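You operate a simulated robot arm through the tools that you are given. There is no shell and no other tool. Be economical: measure what you need, move in short steps, check, and stop when the job is done.

You are at the controls of a simulated robot arm. One attempt, no reset.

TASK
Set the pull slide of spring tester to mark 3.
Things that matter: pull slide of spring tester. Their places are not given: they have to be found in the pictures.

It is judged by the outcome, as a careful person would: the job done as asked, and still so three seconds after it is handed in. It fails if anything else is knocked over, pushed out of place, dropped, spilled or broken.

THE ROBOT
A 7-joint arm with a two-finger parallel gripper, fixed in place. Base frame: the origin is at the foot of the arm, x ahead of it, y to its left, z up. Lengths are in m, angles in rad, forces in N, time in s.
Its first joint turns from -1.152 to 1.152 rad. Payload 2.5 kg.
The tool frame sits at the grasp point between the pads (the TCP): z along the fingers, y along the line on which they close. The tips reach 0.023 m beyond it. Largest opening 0.094 m; finger width 0.038, thickness 0.01; the body of the gripper, 0.054 by 0.096 m, starts 0.039 m behind the TCP.
Orientation is told as [roll, pitch, yaw] about the base's x, y, z axes, in that order, counted from this pose: with the fingers straight down and closing along the base's y, the tool's x points along the base's -x, its y along +y and its z along -z.

THE INTERFACE
- The arm moves only by the tool jog_arm. Its argument "plan" is one flat list of numbers, 7 for each row, row after row: the shift along the tool's x, y, z in m, then the turn, a rotation vector about the tool's x, y, z in rad, then the gripper command, from -1 (fully open) to 1 (shut), values between in proportion. In form: [tx, ty, tz, ax, ay, az, fingers, tx, ty, tz, ax, ay, az, fingers, ...]. A call has 1 to 20 rows; each row shifts and turns the commanded pose from where the row before left it, along the tool's axes as they then stand. Each row takes 0.2 s and may step no farther than 0.05 m and 0.15 rad from the row before; otherwise, or with a gripper value out of range, the whole call is refused. A pose out of reach is approached as far as the arm can. The call stops where the force on the tool passes 40 N (or 10 N more than at its start, if that is more) or the arm is blocked; 0.2 s more then pass. Each finger travels about 0.108 m/s and halts on what it meets, pressing with about 28 N; the grip force reading is that of the motor and also rises with nothing between the fingers. The clock runs only during rows and for 0.2 s after the last one: add rows that do not move to give the fingers time. The reply holds the time, the measured pose of the TCP, the force on the tool along the base axes, the opening and the grip force, in the units named above and with some noise.
- Cameras (640 x 400 px; columns grow to the right, rows downward): "scene" is fixed at [0.1037, -0.3959, 0.5626]; the picture's right is [0.92, -0.39, 0.00], its down [-0.16, -0.37, -0.92] and it looks along [0.36, 0.84, -0.40] (base axes); focal length 368 px, centre (320, 200). "wrist" rides on the gripper at [-0.039, 0, -0.044] in the tool frame; the picture's right is [0.00, -1.00, 0.00], its down [0.97, 0.00, -0.24] and it looks along [0.24, 0.00, 0.97] (tool axes); focal length 218 px, centre (320, 200).
- snapshot(camera): a new picture of that camera. It takes no simulated time.
- pixel_to_xyz(camera, pixels): for up to 12 pixels [column, row] of the newest picture of that camera ("zoom" is the newest enlarged one), the place [x, y, z] in the base frame of the surface seen there, good to about 0.003 m. It takes no simulated time.
- enlarge(camera, box): a new picture of the part [left, top, right, bottom] of that camera's present view, enlarged. It takes no simulated time.
- close_job(): hands the job in; it is judged then, once.

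Work in short steps. Measure before you move; look again where a grasp or a placing could have gone wrong, and mend it. You have 60 turns and 20 pictures in all, those below and enlarged ones among them. Open the gripper and draw the arm clear of the work before you hand the job in, unless the task says otherwise; then end with one line.

The tools are called after "Emit:" by a JSON object that holds its "method" and its "body". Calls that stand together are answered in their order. jog_arm: Moves the arm, as the interface text tells. Its arguments: {"type":"object","properties":{"plan":{"type":"array"}},"required":["plan"]} The other tools are called the same way: snapshot (camera) takes a picture; pixel_to_xyz (camera, pixels) gives the place of the surface under pixels of a picture; enlarge (camera, box) takes an enlarged picture of a part of a camera's view; close_job () hands the job in.

At the start:

```text
clock: 0.0
eef_pos: [0.2998, 0.1183, 0.3704]
tool_rot: [0.0, 0.001, 0.0]
force: [1.2, 0.5, 0.9]
finger_gap: 0.0941
gripper_force: 0.0
```

scene: 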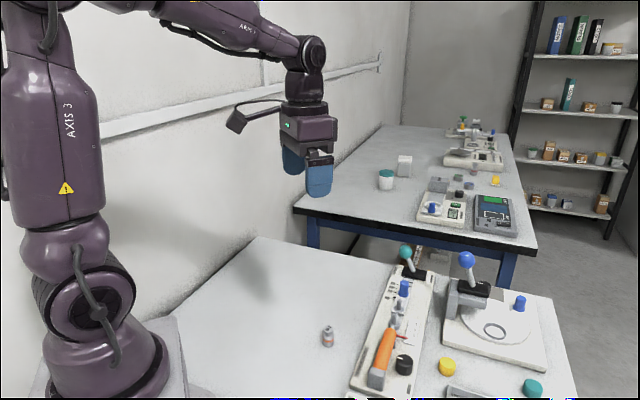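
wrist: 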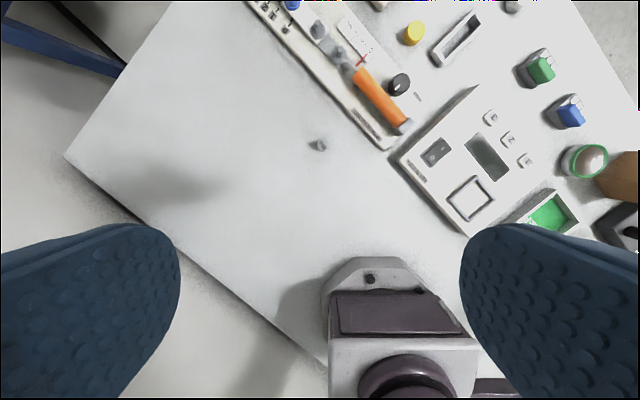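

The device with the orange spring housing at scene (390,340) looks like the spring tester. I enlarge it to find the slide and marks.

Emit:
{"method": "enlarge", "body": {"camera": "scene", "box": [330, 230, 490, 400]}}

Emit:
{"method": "enlarge", "body": {"camera": "wrist", "box": [240, 0, 440, 160]}}

```text
2.35 times, centred on (410, 315) of scene
```

zoom: 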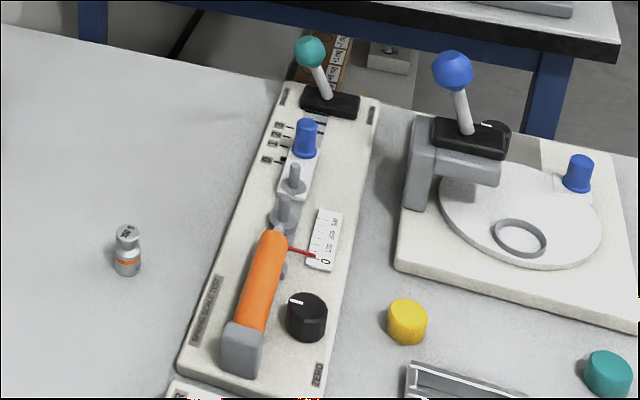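

```text
2.50 times, centred on (340, 80) of wrist
```

zoom: 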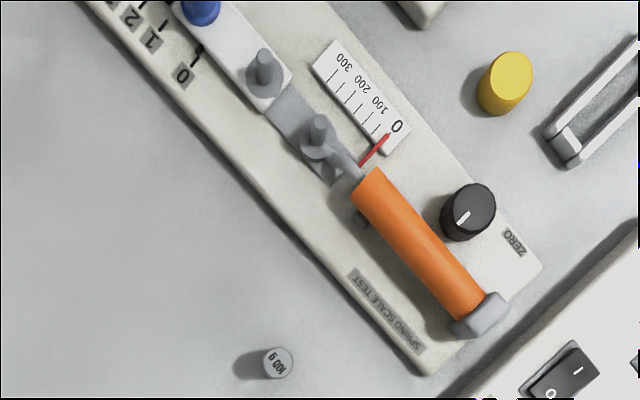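

The slide carries the blue knob, with marks 0–3 beside it and a teal lever at the far end. I measure these points in the scene picture before moving in for a closer view.

Emit:
{"method": "pixel_to_xyz", "body": {"camera": "scene", "pixels": [[403, 284], [403, 291], [406, 252], [414, 273], [403, 307], [389, 290], [385, 304], [400, 335], [378, 378], [427, 282], [403, 362]]}}

Emit:
{"method": "pixel_to_xyz", "body": {"camera": "zoom", "pixels": [[182, 76], [152, 41], [131, 20], [200, 10], [262, 60], [275, 90], [430, 370], [540, 265], [318, 125], [95, 8]]}}

```text
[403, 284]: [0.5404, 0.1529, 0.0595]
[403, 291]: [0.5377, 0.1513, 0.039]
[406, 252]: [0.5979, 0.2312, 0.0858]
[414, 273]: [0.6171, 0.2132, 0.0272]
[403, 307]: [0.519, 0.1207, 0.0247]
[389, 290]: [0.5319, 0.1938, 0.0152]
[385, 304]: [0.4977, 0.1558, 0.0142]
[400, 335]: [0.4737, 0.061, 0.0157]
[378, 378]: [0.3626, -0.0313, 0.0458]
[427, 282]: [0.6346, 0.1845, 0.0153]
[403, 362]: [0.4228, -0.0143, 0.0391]
```

```text
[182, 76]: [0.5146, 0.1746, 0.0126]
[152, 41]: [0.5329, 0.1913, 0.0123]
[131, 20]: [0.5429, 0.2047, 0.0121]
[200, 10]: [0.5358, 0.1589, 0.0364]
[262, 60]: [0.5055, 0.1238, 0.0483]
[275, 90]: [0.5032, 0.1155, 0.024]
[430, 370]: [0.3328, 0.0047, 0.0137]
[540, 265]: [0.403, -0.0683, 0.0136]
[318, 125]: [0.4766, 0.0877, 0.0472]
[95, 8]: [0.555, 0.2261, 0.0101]
```

The track runs at about 45° and the marks are about 0.019 m apart. I turn the tool to yaw +45° and move over the slide for a closer look.

Emit:
{"method": "jog_arm", "body": {"plan": [0, 0, 0, 0, 0, -0.1309, -1, 0, 0, 0, 0, 0, -0.1309, -1, 0, 0, 0, 0, 0, -0.1309, -1, 0, 0, 0, 0, 0, -0.1309, -1, 0, 0, 0, 0, 0, -0.1309, -1, 0, 0, 0, 0, 0, -0.1309, -1, -0.04, -0.015, 0.02, 0, 0, 0, -1, -0.04, -0.015, 0.03, 0, 0, 0, -1, -0.04, -0.015, 0.03, 0, 0, 0, -1, -0.03, -0.015, 0.02, 0, 0, 0, -1, 0, 0, 0, 0, 0, 0, -1]}}

Emit:
{"method": "snapshot", "body": {"camera": "wrist"}}

```text
refused: row 8 steps farther than a row can; nothing moved
```

```text
15 pictures are left
```

wrist: 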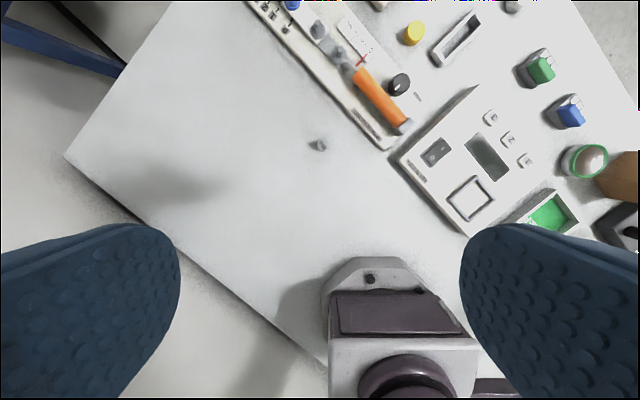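

The call was refused because a row stepped too far, so nothing moved. I repeat the move with smaller steps.

Emit:
{"method": "jog_arm", "body": {"plan": [0, 0, 0, 0, 0, -0.1309, -1, 0, 0, 0, 0, 0, -0.1309, -1, 0, 0, 0, 0, 0, -0.1309, -1, 0, 0, 0, 0, 0, -0.1309, -1, 0, 0, 0, 0, 0, -0.1309, -1, 0, 0, 0, 0, 0, -0.1309, -1, -0.027, -0.021, 0.02, 0, 0, 0, -1, -0.027, -0.021, 0.03, 0, 0, 0, -1, -0.027, -0.021, 0.03, 0, 0, 0, -1, -0.027, -0.021, 0.03, 0, 0, 0, -1, -0.027, -0.021, 0.03, 0, 0, 0, -1, 0, 0, 0, 0, 0, 0, -1]}}

Emit:
{"method": "snapshot", "body": {"camera": "wrist"}}

```text
clock: 2.6
eef_pos: [0.4703, 0.1399, 0.2277]
tool_rot: [-0.001, 0.0, 0.785]
force: [-0.8, 0.2, 0.4]
finger_gap: 0.0941
gripper_force: 0.1
```

```text
14 pictures are left
```

wrist: 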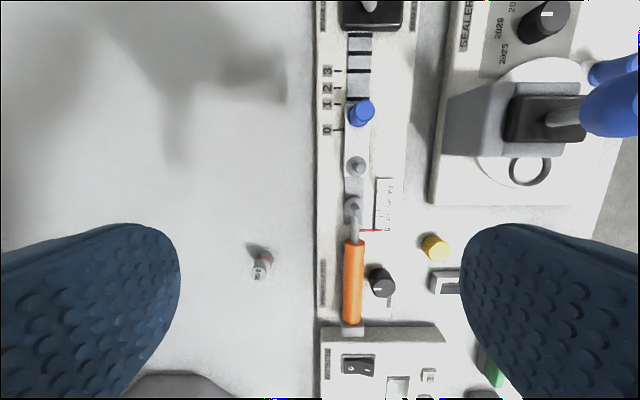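

The tester now lies straight in view, with the knob at (361,113) and marks 0–3 at rows 129 to 70. I enlarge it.

Emit:
{"method": "enlarge", "body": {"camera": "wrist", "box": [280, 0, 440, 100]}}

Emit:
{"method": "enlarge", "body": {"camera": "wrist", "box": [280, 60, 440, 160]}}

Emit:
{"method": "enlarge", "body": {"camera": "scene", "box": [370, 235, 450, 325]}}

Emit:
{"method": "pixel_to_xyz", "body": {"camera": "wrist", "pixels": [[337, 129], [337, 104], [337, 88], [337, 71], [364, 107], [358, 117], [358, 165], [355, 205], [355, 135], [345, 128], [370, 5], [370, 27]]}}

```text
4.00 times, centred on (360, 50) of wrist
```

zoom: 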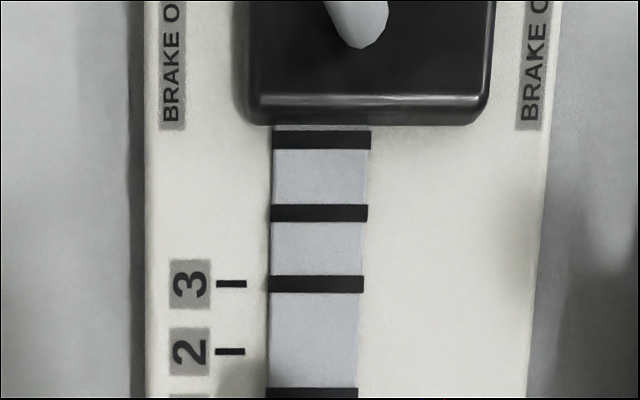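

```text
4.00 times, centred on (360, 110) of wrist
```

zoom: 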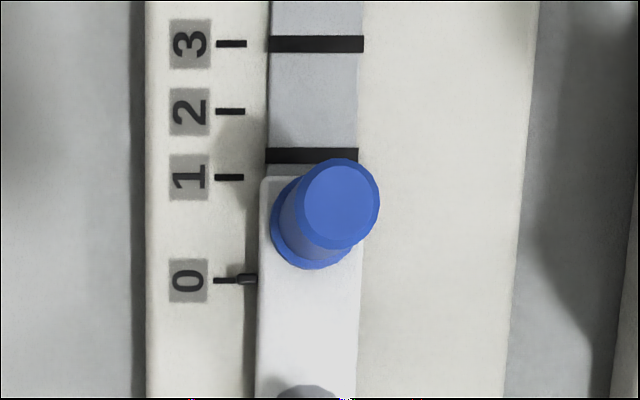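

```text
4.44 times, centred on (410, 280) of scene
```

zoom: 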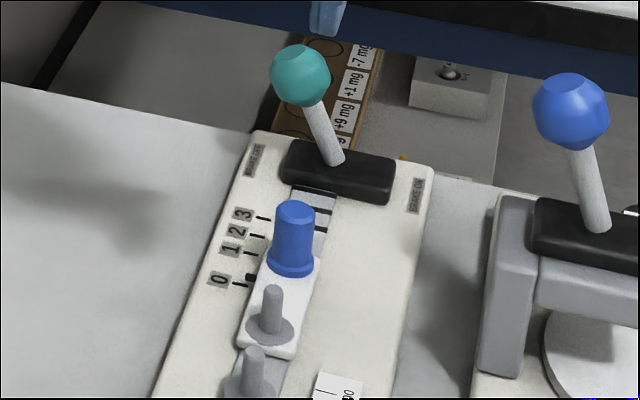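

```text
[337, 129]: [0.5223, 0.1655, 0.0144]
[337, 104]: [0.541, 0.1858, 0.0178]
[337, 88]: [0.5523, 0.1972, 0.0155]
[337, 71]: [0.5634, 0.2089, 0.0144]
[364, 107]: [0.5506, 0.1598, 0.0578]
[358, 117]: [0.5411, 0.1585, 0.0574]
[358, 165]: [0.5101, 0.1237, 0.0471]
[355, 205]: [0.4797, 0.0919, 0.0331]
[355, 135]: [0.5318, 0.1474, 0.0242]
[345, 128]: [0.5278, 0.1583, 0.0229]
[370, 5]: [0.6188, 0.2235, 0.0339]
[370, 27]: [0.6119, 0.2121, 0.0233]
```

"BRAKE O…" is printed on each side of the teal lever. I enlarge both labels to see which way is on.

Emit:
{"method": "enlarge", "body": {"camera": "scene", "box": [396, 262, 428, 284]}}

Emit:
{"method": "jog_arm", "body": {"plan": [-0.03, -0.01, -0.03, 0, 0, 0, -1, -0.03, -0.01, -0.03, 0, 0, 0, -1, 0, 0, 0, 0, 0, 0, -1]}}

Emit:
{"method": "enlarge", "body": {"camera": "wrist", "box": [240, 0, 440, 125]}}

```text
16.00 times, centred on (412, 273) of scene
```

zoom: 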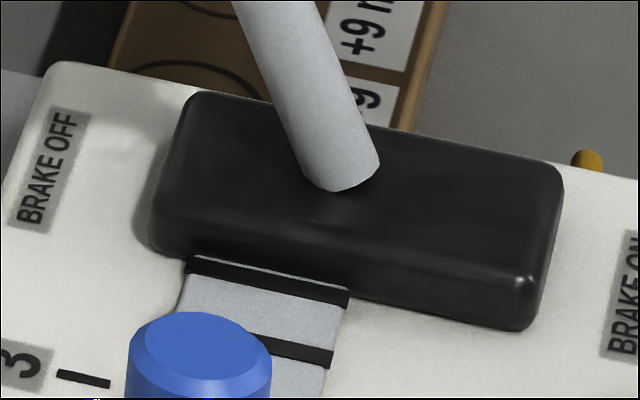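

```text
clock: 3.4
eef_pos: [0.5252, 0.1672, 0.2895]
tool_rot: [0.0, 0.001, 0.786]
force: [0.5, 0.1, 0.8]
finger_gap: 0.094
gripper_force: 0.1
```

```text
3.20 times, centred on (340, 62) of wrist
```

zoom: 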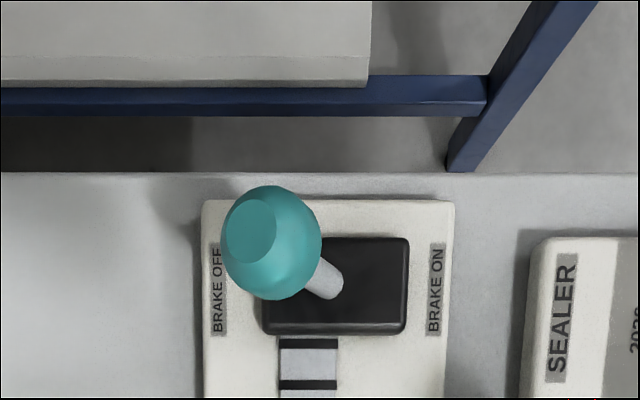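

The lever leans toward BRAKE OFF, so the slide should be free, though the spring may pull it back. I measure the lever for clearance before gripping the knob.

Emit:
{"method": "pixel_to_xyz", "body": {"camera": "zoom", "pixels": [[270, 240], [230, 245], [315, 245], [268, 292], [250, 228], [335, 285], [335, 325], [390, 290], [275, 250]]}}

Emit:
{"method": "pixel_to_xyz", "body": {"camera": "wrist", "pixels": [[335, 145], [340, 145], [345, 145], [340, 150], [335, 155], [340, 160], [345, 165], [340, 170]]}}

```text
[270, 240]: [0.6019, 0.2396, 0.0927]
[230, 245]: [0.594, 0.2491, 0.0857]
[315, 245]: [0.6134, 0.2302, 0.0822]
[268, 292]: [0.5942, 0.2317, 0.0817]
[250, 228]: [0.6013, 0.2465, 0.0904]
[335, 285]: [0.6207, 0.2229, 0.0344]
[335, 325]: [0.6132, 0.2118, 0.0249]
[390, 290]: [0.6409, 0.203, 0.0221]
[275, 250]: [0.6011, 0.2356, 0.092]
```

```text
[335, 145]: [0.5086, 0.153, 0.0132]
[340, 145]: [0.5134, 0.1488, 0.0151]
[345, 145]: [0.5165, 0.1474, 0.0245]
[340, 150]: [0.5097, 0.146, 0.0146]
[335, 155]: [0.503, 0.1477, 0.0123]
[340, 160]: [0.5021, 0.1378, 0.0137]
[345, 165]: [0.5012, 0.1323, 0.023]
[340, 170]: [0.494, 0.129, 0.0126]
```

The ball centre is near (0.603, 0.240, 0.08), beyond where the gripper has to go if I grip the knob with a slight back tilt. I line up over the knob line, tilt 0.2 rad and descend to z≈0.12.

Emit:
{"method": "jog_arm", "body": {"plan": [0, -0.022, 0.03, 0, 0, 0, -0.3, 0, 0, 0.045, 0, 0, 0, -0.3, 0, 0, 0.045, 0, 0, 0, -0.3, 0, 0, 0.045, 0, -0.1, 0, -0.3, 0.001, 0, 0, 0, -0.1, 0, -0.3, 0, 0, 0, 0, 0, 0, -0.3]}}

Emit:
{"method": "snapshot", "body": {"camera": "wrist"}}

```text
clock: 4.8
eef_pos: [0.5385, 0.1519, 0.1244]
tool_rot: [-0.001, -0.202, 0.786]
force: [0.1, -0.8, 0.3]
finger_gap: 0.0612
gripper_force: 0.1
```

```text
8 pictures are left
```

wrist: 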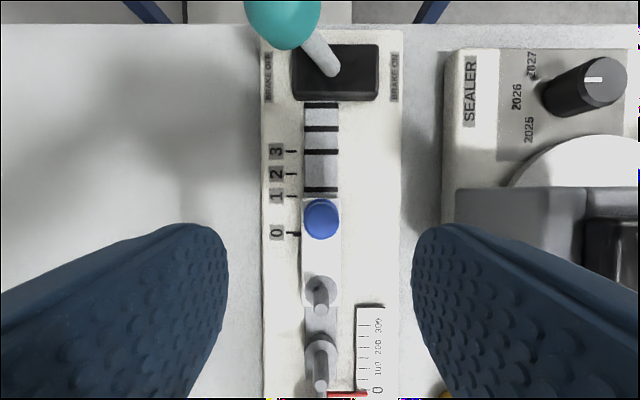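

The knob is centred at (322,219) between the fingers, with the slide's dark pointer at mark 0. I measure the knob, pointer and marks from here.

Emit:
{"method": "pixel_to_xyz", "body": {"camera": "wrist", "pixels": [[322, 215], [308, 217], [336, 217], [322, 203], [297, 234], [290, 233], [291, 196], [291, 174], [291, 151], [322, 255], [322, 290]]}}

```text
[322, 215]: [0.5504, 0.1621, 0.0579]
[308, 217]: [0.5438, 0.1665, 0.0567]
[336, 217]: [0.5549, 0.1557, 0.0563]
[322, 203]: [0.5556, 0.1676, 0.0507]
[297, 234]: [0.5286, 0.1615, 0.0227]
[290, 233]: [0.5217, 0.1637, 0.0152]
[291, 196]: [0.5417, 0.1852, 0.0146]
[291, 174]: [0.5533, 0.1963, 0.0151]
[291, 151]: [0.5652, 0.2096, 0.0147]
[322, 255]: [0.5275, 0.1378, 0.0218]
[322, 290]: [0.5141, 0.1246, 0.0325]
```

Knob centre is at about (0.5495, 0.161), 0.014 m ahead of the TCP. I descend to z≈0.054 while moving 4 mm forward.

Emit:
{"method": "jog_arm", "body": {"plan": [0.0, -0.001, 0.0205, 0, 0, 0, -0.3, 0.004, 0, 0.0196, 0, 0, 0, -0.3, 0.003, 0, 0.0147, 0, 0, 0, -0.3, 0.003, 0, 0.0137, 0, 0, 0, -0.3, 0, 0, 0, 0, 0, 0, -0.3]}}

```text
clock: 6.0
eef_pos: [0.5443, 0.1536, 0.0547]
tool_rot: [0.002, -0.201, 0.786]
force: [-0.1, -0.1, -0.3]
finger_gap: 0.0611
gripper_force: 0.1
```

No contact so far, and the fingers straddle the knob. I close on it.

Emit:
{"method": "jog_arm", "body": {"plan": [0, 0, 0, 0, 0, 0, 0.6, 0, 0, 0, 0, 0, 0, 1, 0, 0, 0, 0, 0, 0, 1, 0, 0, 0, 0, 0, 0, 1]}}

```text
clock: 7.0
eef_pos: [0.544, 0.1547, 0.0551]
tool_rot: [0.001, -0.199, 0.787]
force: [-7.9, 7.2, 1.1]
finger_gap: 0.0184
gripper_force: 44.8
```

The knob is gripped (gap 0.018) with a side load of about 10 N toward tool +y. I ease 1 mm that way, then pull about 15 mm along the track and read the force.

Emit:
{"method": "jog_arm", "body": {"plan": [0, 0.001, 0, 0, 0, 0, 1, -0.0049, 0, 0.001, 0, 0, 0, 1, -0.0049, 0, 0.001, 0, 0, 0, 1, -0.0049, 0, 0.001, 0, 0, 0, 1, 0, 0, 0, 0, 0, 0, 1]}}

```text
clock: 8.2
eef_pos: [0.5538, 0.1664, 0.0552]
tool_rot: [-0.001, -0.199, 0.785]
force: [-3.8, 4.2, -5.1]
finger_gap: 0.0187
gripper_force: 44.7
```

The slide moves with almost no force along the track. I go on in small steps to just short of mark 3.

Emit:
{"method": "jog_arm", "body": {"plan": [-0.0069, 0.0005, 0.0012, 0, 0, 0, 1, -0.0069, 0, 0.0012, 0, 0, 0, 1, -0.0069, 0, 0.0012, 0, 0, 0, 1, -0.0069, 0, 0.0012, 0, 0, 0, 1, -0.0069, 0, 0.0012, 0, 0, 0, 1, -0.0069, 0, 0.0012, 0, 0, 0, 1, 0, 0, 0, 0, 0, 0, 1]}}

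Emit:
{"method": "enlarge", "body": {"camera": "wrist", "box": [220, 60, 420, 260]}}

```text
clock: 9.8
eef_pos: [0.5828, 0.1938, 0.0559]
tool_rot: [-0.001, -0.195, 0.785]
force: [2.9, -3.1, -21.1]
finger_gap: 0.0185
gripper_force: 44.9
```

```text
2.00 times, centred on (320, 160) of wrist
```

zoom: 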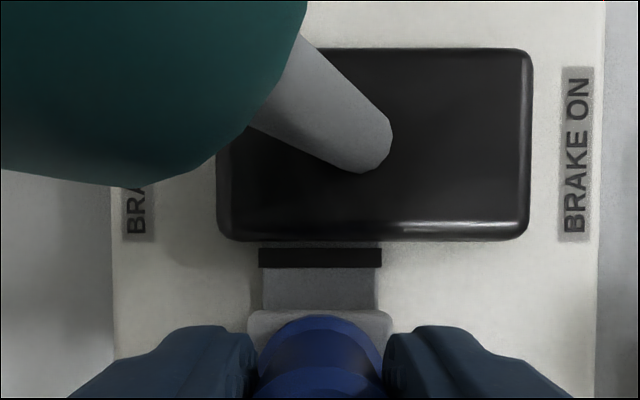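

Moved 55 mm, and the −21 N vertical load comes from a slight upward drift. I lower 1 mm, advance 4 mm and check the pointer from the scene camera.

Emit:
{"method": "jog_arm", "body": {"plan": [0.0002, 0, 0.001, 0, 0, 0, 1, -0.0019, 0, 0.0004, 0, 0, 0, 1, -0.002, 0, 0.0004, 0, 0, 0, 1, 0, 0, 0, 0, 0, 0, 1]}}

Emit:
{"method": "enlarge", "body": {"camera": "scene", "box": [375, 250, 435, 310]}}

```text
clock: 10.8
eef_pos: [0.5862, 0.1977, 0.0552]
tool_rot: [-0.001, -0.199, 0.787]
force: [5.8, -7.7, -18.9]
finger_gap: 0.0184
gripper_force: 44.9
```

```text
6.67 times, centred on (405, 280) of scene
```

zoom: 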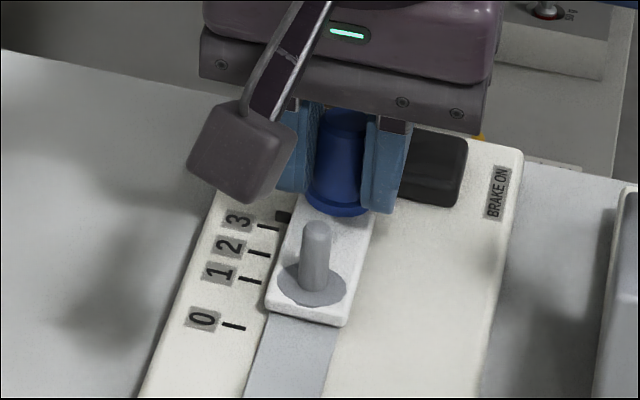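

The pointer at zoom (283,217) looks level with mark 3 (268,227) once its height is allowed for. I check the coordinates.

Emit:
{"method": "pixel_to_xyz", "body": {"camera": "zoom", "pixels": [[283, 216], [286, 216], [279, 217], [264, 226], [268, 227], [272, 228], [258, 253], [250, 281], [234, 327], [281, 222], [288, 213]]}}

```text
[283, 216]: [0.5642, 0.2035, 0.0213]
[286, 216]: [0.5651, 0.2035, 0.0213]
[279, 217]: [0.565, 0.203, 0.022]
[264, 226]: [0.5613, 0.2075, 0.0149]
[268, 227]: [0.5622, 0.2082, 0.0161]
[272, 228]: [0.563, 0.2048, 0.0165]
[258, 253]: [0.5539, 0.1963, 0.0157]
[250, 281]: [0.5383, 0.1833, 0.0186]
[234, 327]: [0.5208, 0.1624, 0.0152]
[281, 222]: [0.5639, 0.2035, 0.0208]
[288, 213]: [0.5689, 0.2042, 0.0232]
```

Pointer s≈0.543 against mark 3 s≈0.544, so the slide is on the mark. Before releasing I need to know whether it springs back, so I ease back 3 mm and read the force along the track.

Emit:
{"method": "jog_arm", "body": {"plan": [0.0017, 0, 0.0003, 0, 0, 0, 1, 0.0015, 0, -0.0003, 0, 0, 0, 1]}}

Emit:
{"method": "jog_arm", "body": {"plan": [-0.0015, 0, 0.0003, 0, 0, 0, 1, -0.0017, 0, 0.0003, 0, 0, 0, 1, -0.0002, 0, 0, 0, 0, 0, 1]}}

```text
clock: 11.4
eef_pos: [0.5842, 0.1944, 0.0552]
tool_rot: [-0.002, -0.201, 0.786]
force: [12.0, -9.1, -17.8]
finger_gap: 0.0184
gripper_force: 44.9
```

```text
clock: 12.2
eef_pos: [0.5857, 0.1978, 0.0549]
tool_rot: [-0.001, -0.201, 0.784]
force: [8.2, -13.7, -12.9]
finger_gap: 0.0186
gripper_force: 44.9
```

Friction (about 3 N, both ways) exceeds the spring pull (about 1 N), but part of it comes from my side and vertical loads. I relieve those and repeat the ease-back test.

Emit:
{"method": "jog_arm", "body": {"plan": [0.0002, -0.0014, 0.001, 0, 0, 0, 1, 0, 0, 0, 0, 0, 0, 1]}}

Emit:
{"method": "jog_arm", "body": {"plan": [0.0015, 0, -0.0003, 0, 0, 0, 1, 0.0015, 0, -0.0003, 0, 0, 0, 1]}}

Emit:
{"method": "jog_arm", "body": {"plan": [-0.0015, 0, 0.0003, 0, 0, 0, 1, -0.0015, 0, 0.0003, 0, 0, 0, 1]}}

```text
clock: 12.8
eef_pos: [0.588, 0.1989, 0.0556]
tool_rot: [0.0, -0.202, 0.787]
force: [-0.1, -6.9, 3.4]
finger_gap: 0.0184
gripper_force: 44.7
```

```text
clock: 13.4
eef_pos: [0.5853, 0.1966, 0.0561]
tool_rot: [-0.001, -0.204, 0.787]
force: [0.8, 0.6, 9.8]
finger_gap: 0.0184
gripper_force: 44.6
```

```text
clock: 14.0
eef_pos: [0.5874, 0.1994, 0.0556]
tool_rot: [0.002, -0.203, 0.784]
force: [-9.0, -1.0, 13.7]
finger_gap: 0.0186
gripper_force: 44.7
```

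Unloaded, the spring pull and friction are about equal, so I check directly. I ease back 1 mm, open the fingers slightly around the knob, wait and look.

Emit:
{"method": "jog_arm", "body": {"plan": [0.001, 0, 0.0008, 0, 0, 0, 1, 0, 0, 0, 0, 0, 0, 0.62, 0, 0, 0, 0, 0, 0, 0.45, 0, 0, 0, 0, 0, 0, 0.45, 0, 0, 0, 0, 0, 0, 0.45]}}

Emit:
{"method": "enlarge", "body": {"camera": "scene", "box": [375, 250, 435, 310]}}

```text
clock: 15.2
eef_pos: [0.5872, 0.1966, 0.0519]
tool_rot: [0.0, -0.198, 0.786]
force: [-0.1, 0.2, -0.6]
finger_gap: 0.0259
gripper_force: 0.1
```

```text
6.67 times, centred on (405, 280) of scene
```

zoom: 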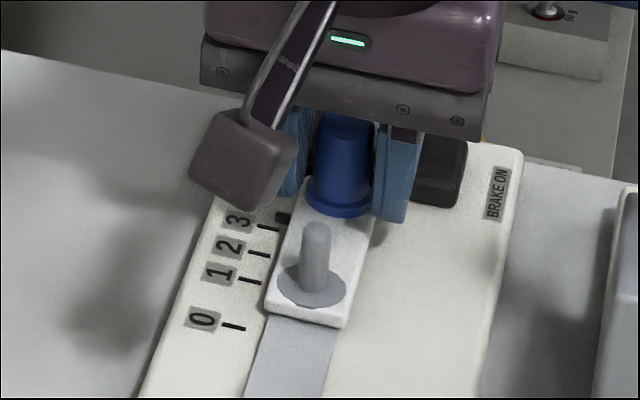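

It stayed put when loosened, with the pointer at (283,219). I wait 3 s to see whether it creeps back.

Emit:
{"method": "jog_arm", "body": {"plan": [0, 0, 0, 0, 0, 0, 0.45, 0, 0, 0, 0, 0, 0, 0.45, 0, 0, 0, 0, 0, 0, 0.45, 0, 0, 0, 0, 0, 0, 0.45, 0, 0, 0, 0, 0, 0, 0.45, 0, 0, 0, 0, 0, 0, 0.45, 0, 0, 0, 0, 0, 0, 0.45, 0, 0, 0, 0, 0, 0, 0.45, 0, 0, 0, 0, 0, 0, 0.45, 0, 0, 0, 0, 0, 0, 0.45, 0, 0, 0, 0, 0, 0, 0.45, 0, 0, 0, 0, 0, 0, 0.45, 0, 0, 0, 0, 0, 0, 0.45, 0, 0, 0, 0, 0, 0, 0.45, 0, 0, 0, 0, 0, 0, 0.45]}}

Emit:
{"method": "enlarge", "body": {"camera": "scene", "box": [375, 250, 435, 310]}}

```text
clock: 18.4
eef_pos: [0.5868, 0.1963, 0.0522]
tool_rot: [0.001, -0.201, 0.785]
force: [0.3, -0.4, 0.0]
finger_gap: 0.0257
gripper_force: 0.1
```

```text
6.67 times, centred on (405, 280) of scene
```

zoom: 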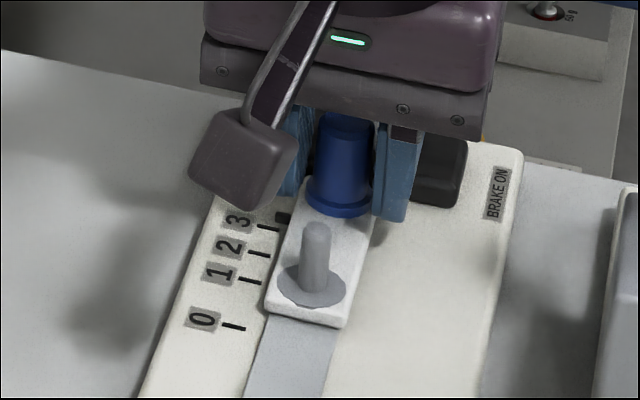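

It holds: nothing changed in 3 s. I open a little more and lift up and back for a top-down check.

Emit:
{"method": "jog_arm", "body": {"plan": [0, 0, 0, 0, 0, 0, 0.1, 0, 0, 0, 0, 0, 0, 0.1, -0.003, 0, -0.0147, 0, 0, 0, 0.1, -0.003, 0, -0.02, 0, 0, 0, 0.1, 0.01, 0, -0.035, 0, 0, 0, 0.1, 0.025, 0, -0.03, 0, 0, 0, 0.1, 0.025, 0, -0.01, 0, 0, 0, 0.1, 0, 0, 0, 0, 0, 0, 0.1]}}

Emit:
{"method": "enlarge", "body": {"camera": "wrist", "box": [240, 60, 400, 260]}}

```text
clock: 20.2
eef_pos: [0.5333, 0.1436, 0.1511]
tool_rot: [0.0, -0.201, 0.785]
force: [-0.3, 1.3, -1.2]
finger_gap: 0.042
gripper_force: 0.0
```

```text
2.00 times, centred on (320, 160) of wrist
```

zoom: 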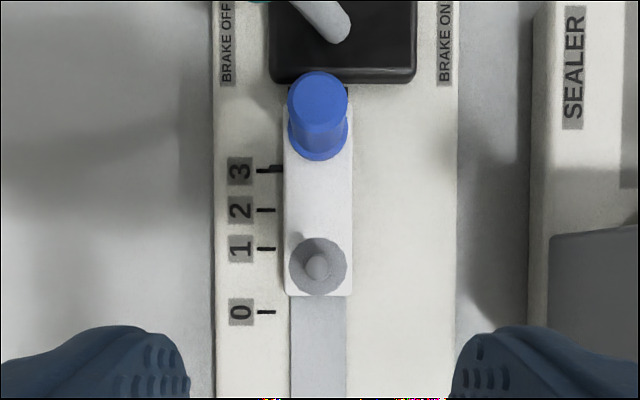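

From above, the pointer at (278,168) meets mark 3 at row 171, and the 3 px offset matches the parallax from its height. I confirm with coordinates on a closer view.

Emit:
{"method": "enlarge", "body": {"camera": "wrist", "box": [350, 125, 398, 155]}}

Emit:
{"method": "enlarge", "body": {"camera": "wrist", "box": [358, 125, 406, 155]}}

```text
13.33 times, centred on (374, 140) of wrist
```

zoom: 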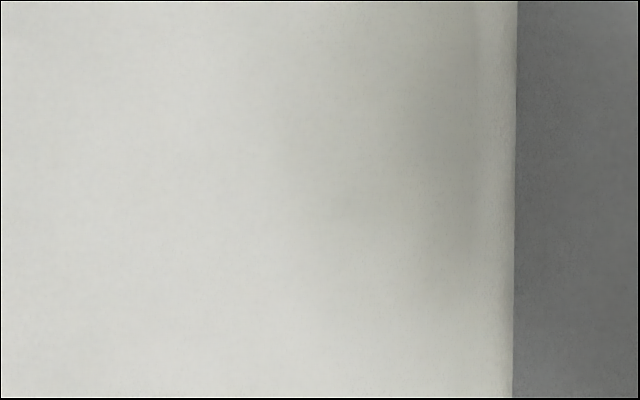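

```text
13.33 times, centred on (382, 140) of wrist
```

zoom: 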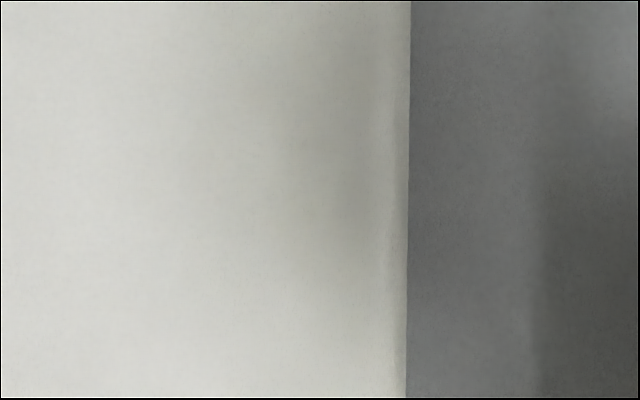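

Those boxes missed the pointer, because the last zoom was 2× centred on (320,160) and that puts the pointer at wrist (299,144). I use the last picture there.

Emit:
{"method": "enlarge", "body": {"camera": "wrist", "box": [275, 130, 323, 160]}}

Emit:
{"method": "pixel_to_xyz", "body": {"camera": "zoom", "pixels": [[320, 185], [330, 185], [310, 185], [190, 207], [210, 207], [230, 207], [250, 207]]}}

```text
13.33 times, centred on (299, 145) of wrist
```

zoom: 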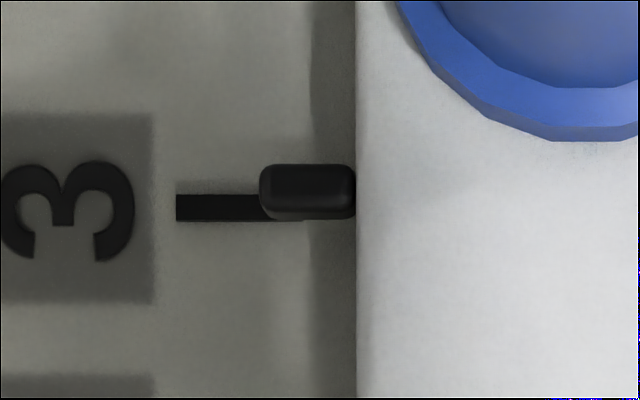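

```text
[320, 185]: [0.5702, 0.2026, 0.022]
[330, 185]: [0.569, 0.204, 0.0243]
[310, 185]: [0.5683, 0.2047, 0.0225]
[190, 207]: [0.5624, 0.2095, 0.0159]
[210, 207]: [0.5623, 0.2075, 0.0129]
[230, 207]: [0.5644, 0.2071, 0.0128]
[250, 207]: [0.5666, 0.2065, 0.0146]
```

Pointer s≈0.5465 against mark 3 s≈0.546, so it is on the mark within measurement noise, and it held without being touched. I open the gripper, draw the arm up and clear, then hand in.

Emit:
{"method": "jog_arm", "body": {"plan": [0.02, 0, -0.04, 0, 0, 0, -0.5, 0.02, 0, -0.04, 0, 0, 0, -1, 0.02, 0, -0.04, 0, 0, 0, -1, 0, 0, 0, 0, 0, 0, -1]}}

Emit:
{"method": "close_job", "body": {}}

```text
clock: 21.2
eef_pos: [0.4744, 0.0856, 0.2539]
tool_rot: [-0.001, -0.201, 0.786]
force: [0.1, 0.2, -0.5]
finger_gap: 0.0938
gripper_force: 0.0
```

```text
The job is handed in.
```

The spring tester's pull slide is at mark 3 (within about 1 mm) and stayed there through a 3 s wait with the grip released; the brake lever was left at OFF, as found, and the arm is clear.
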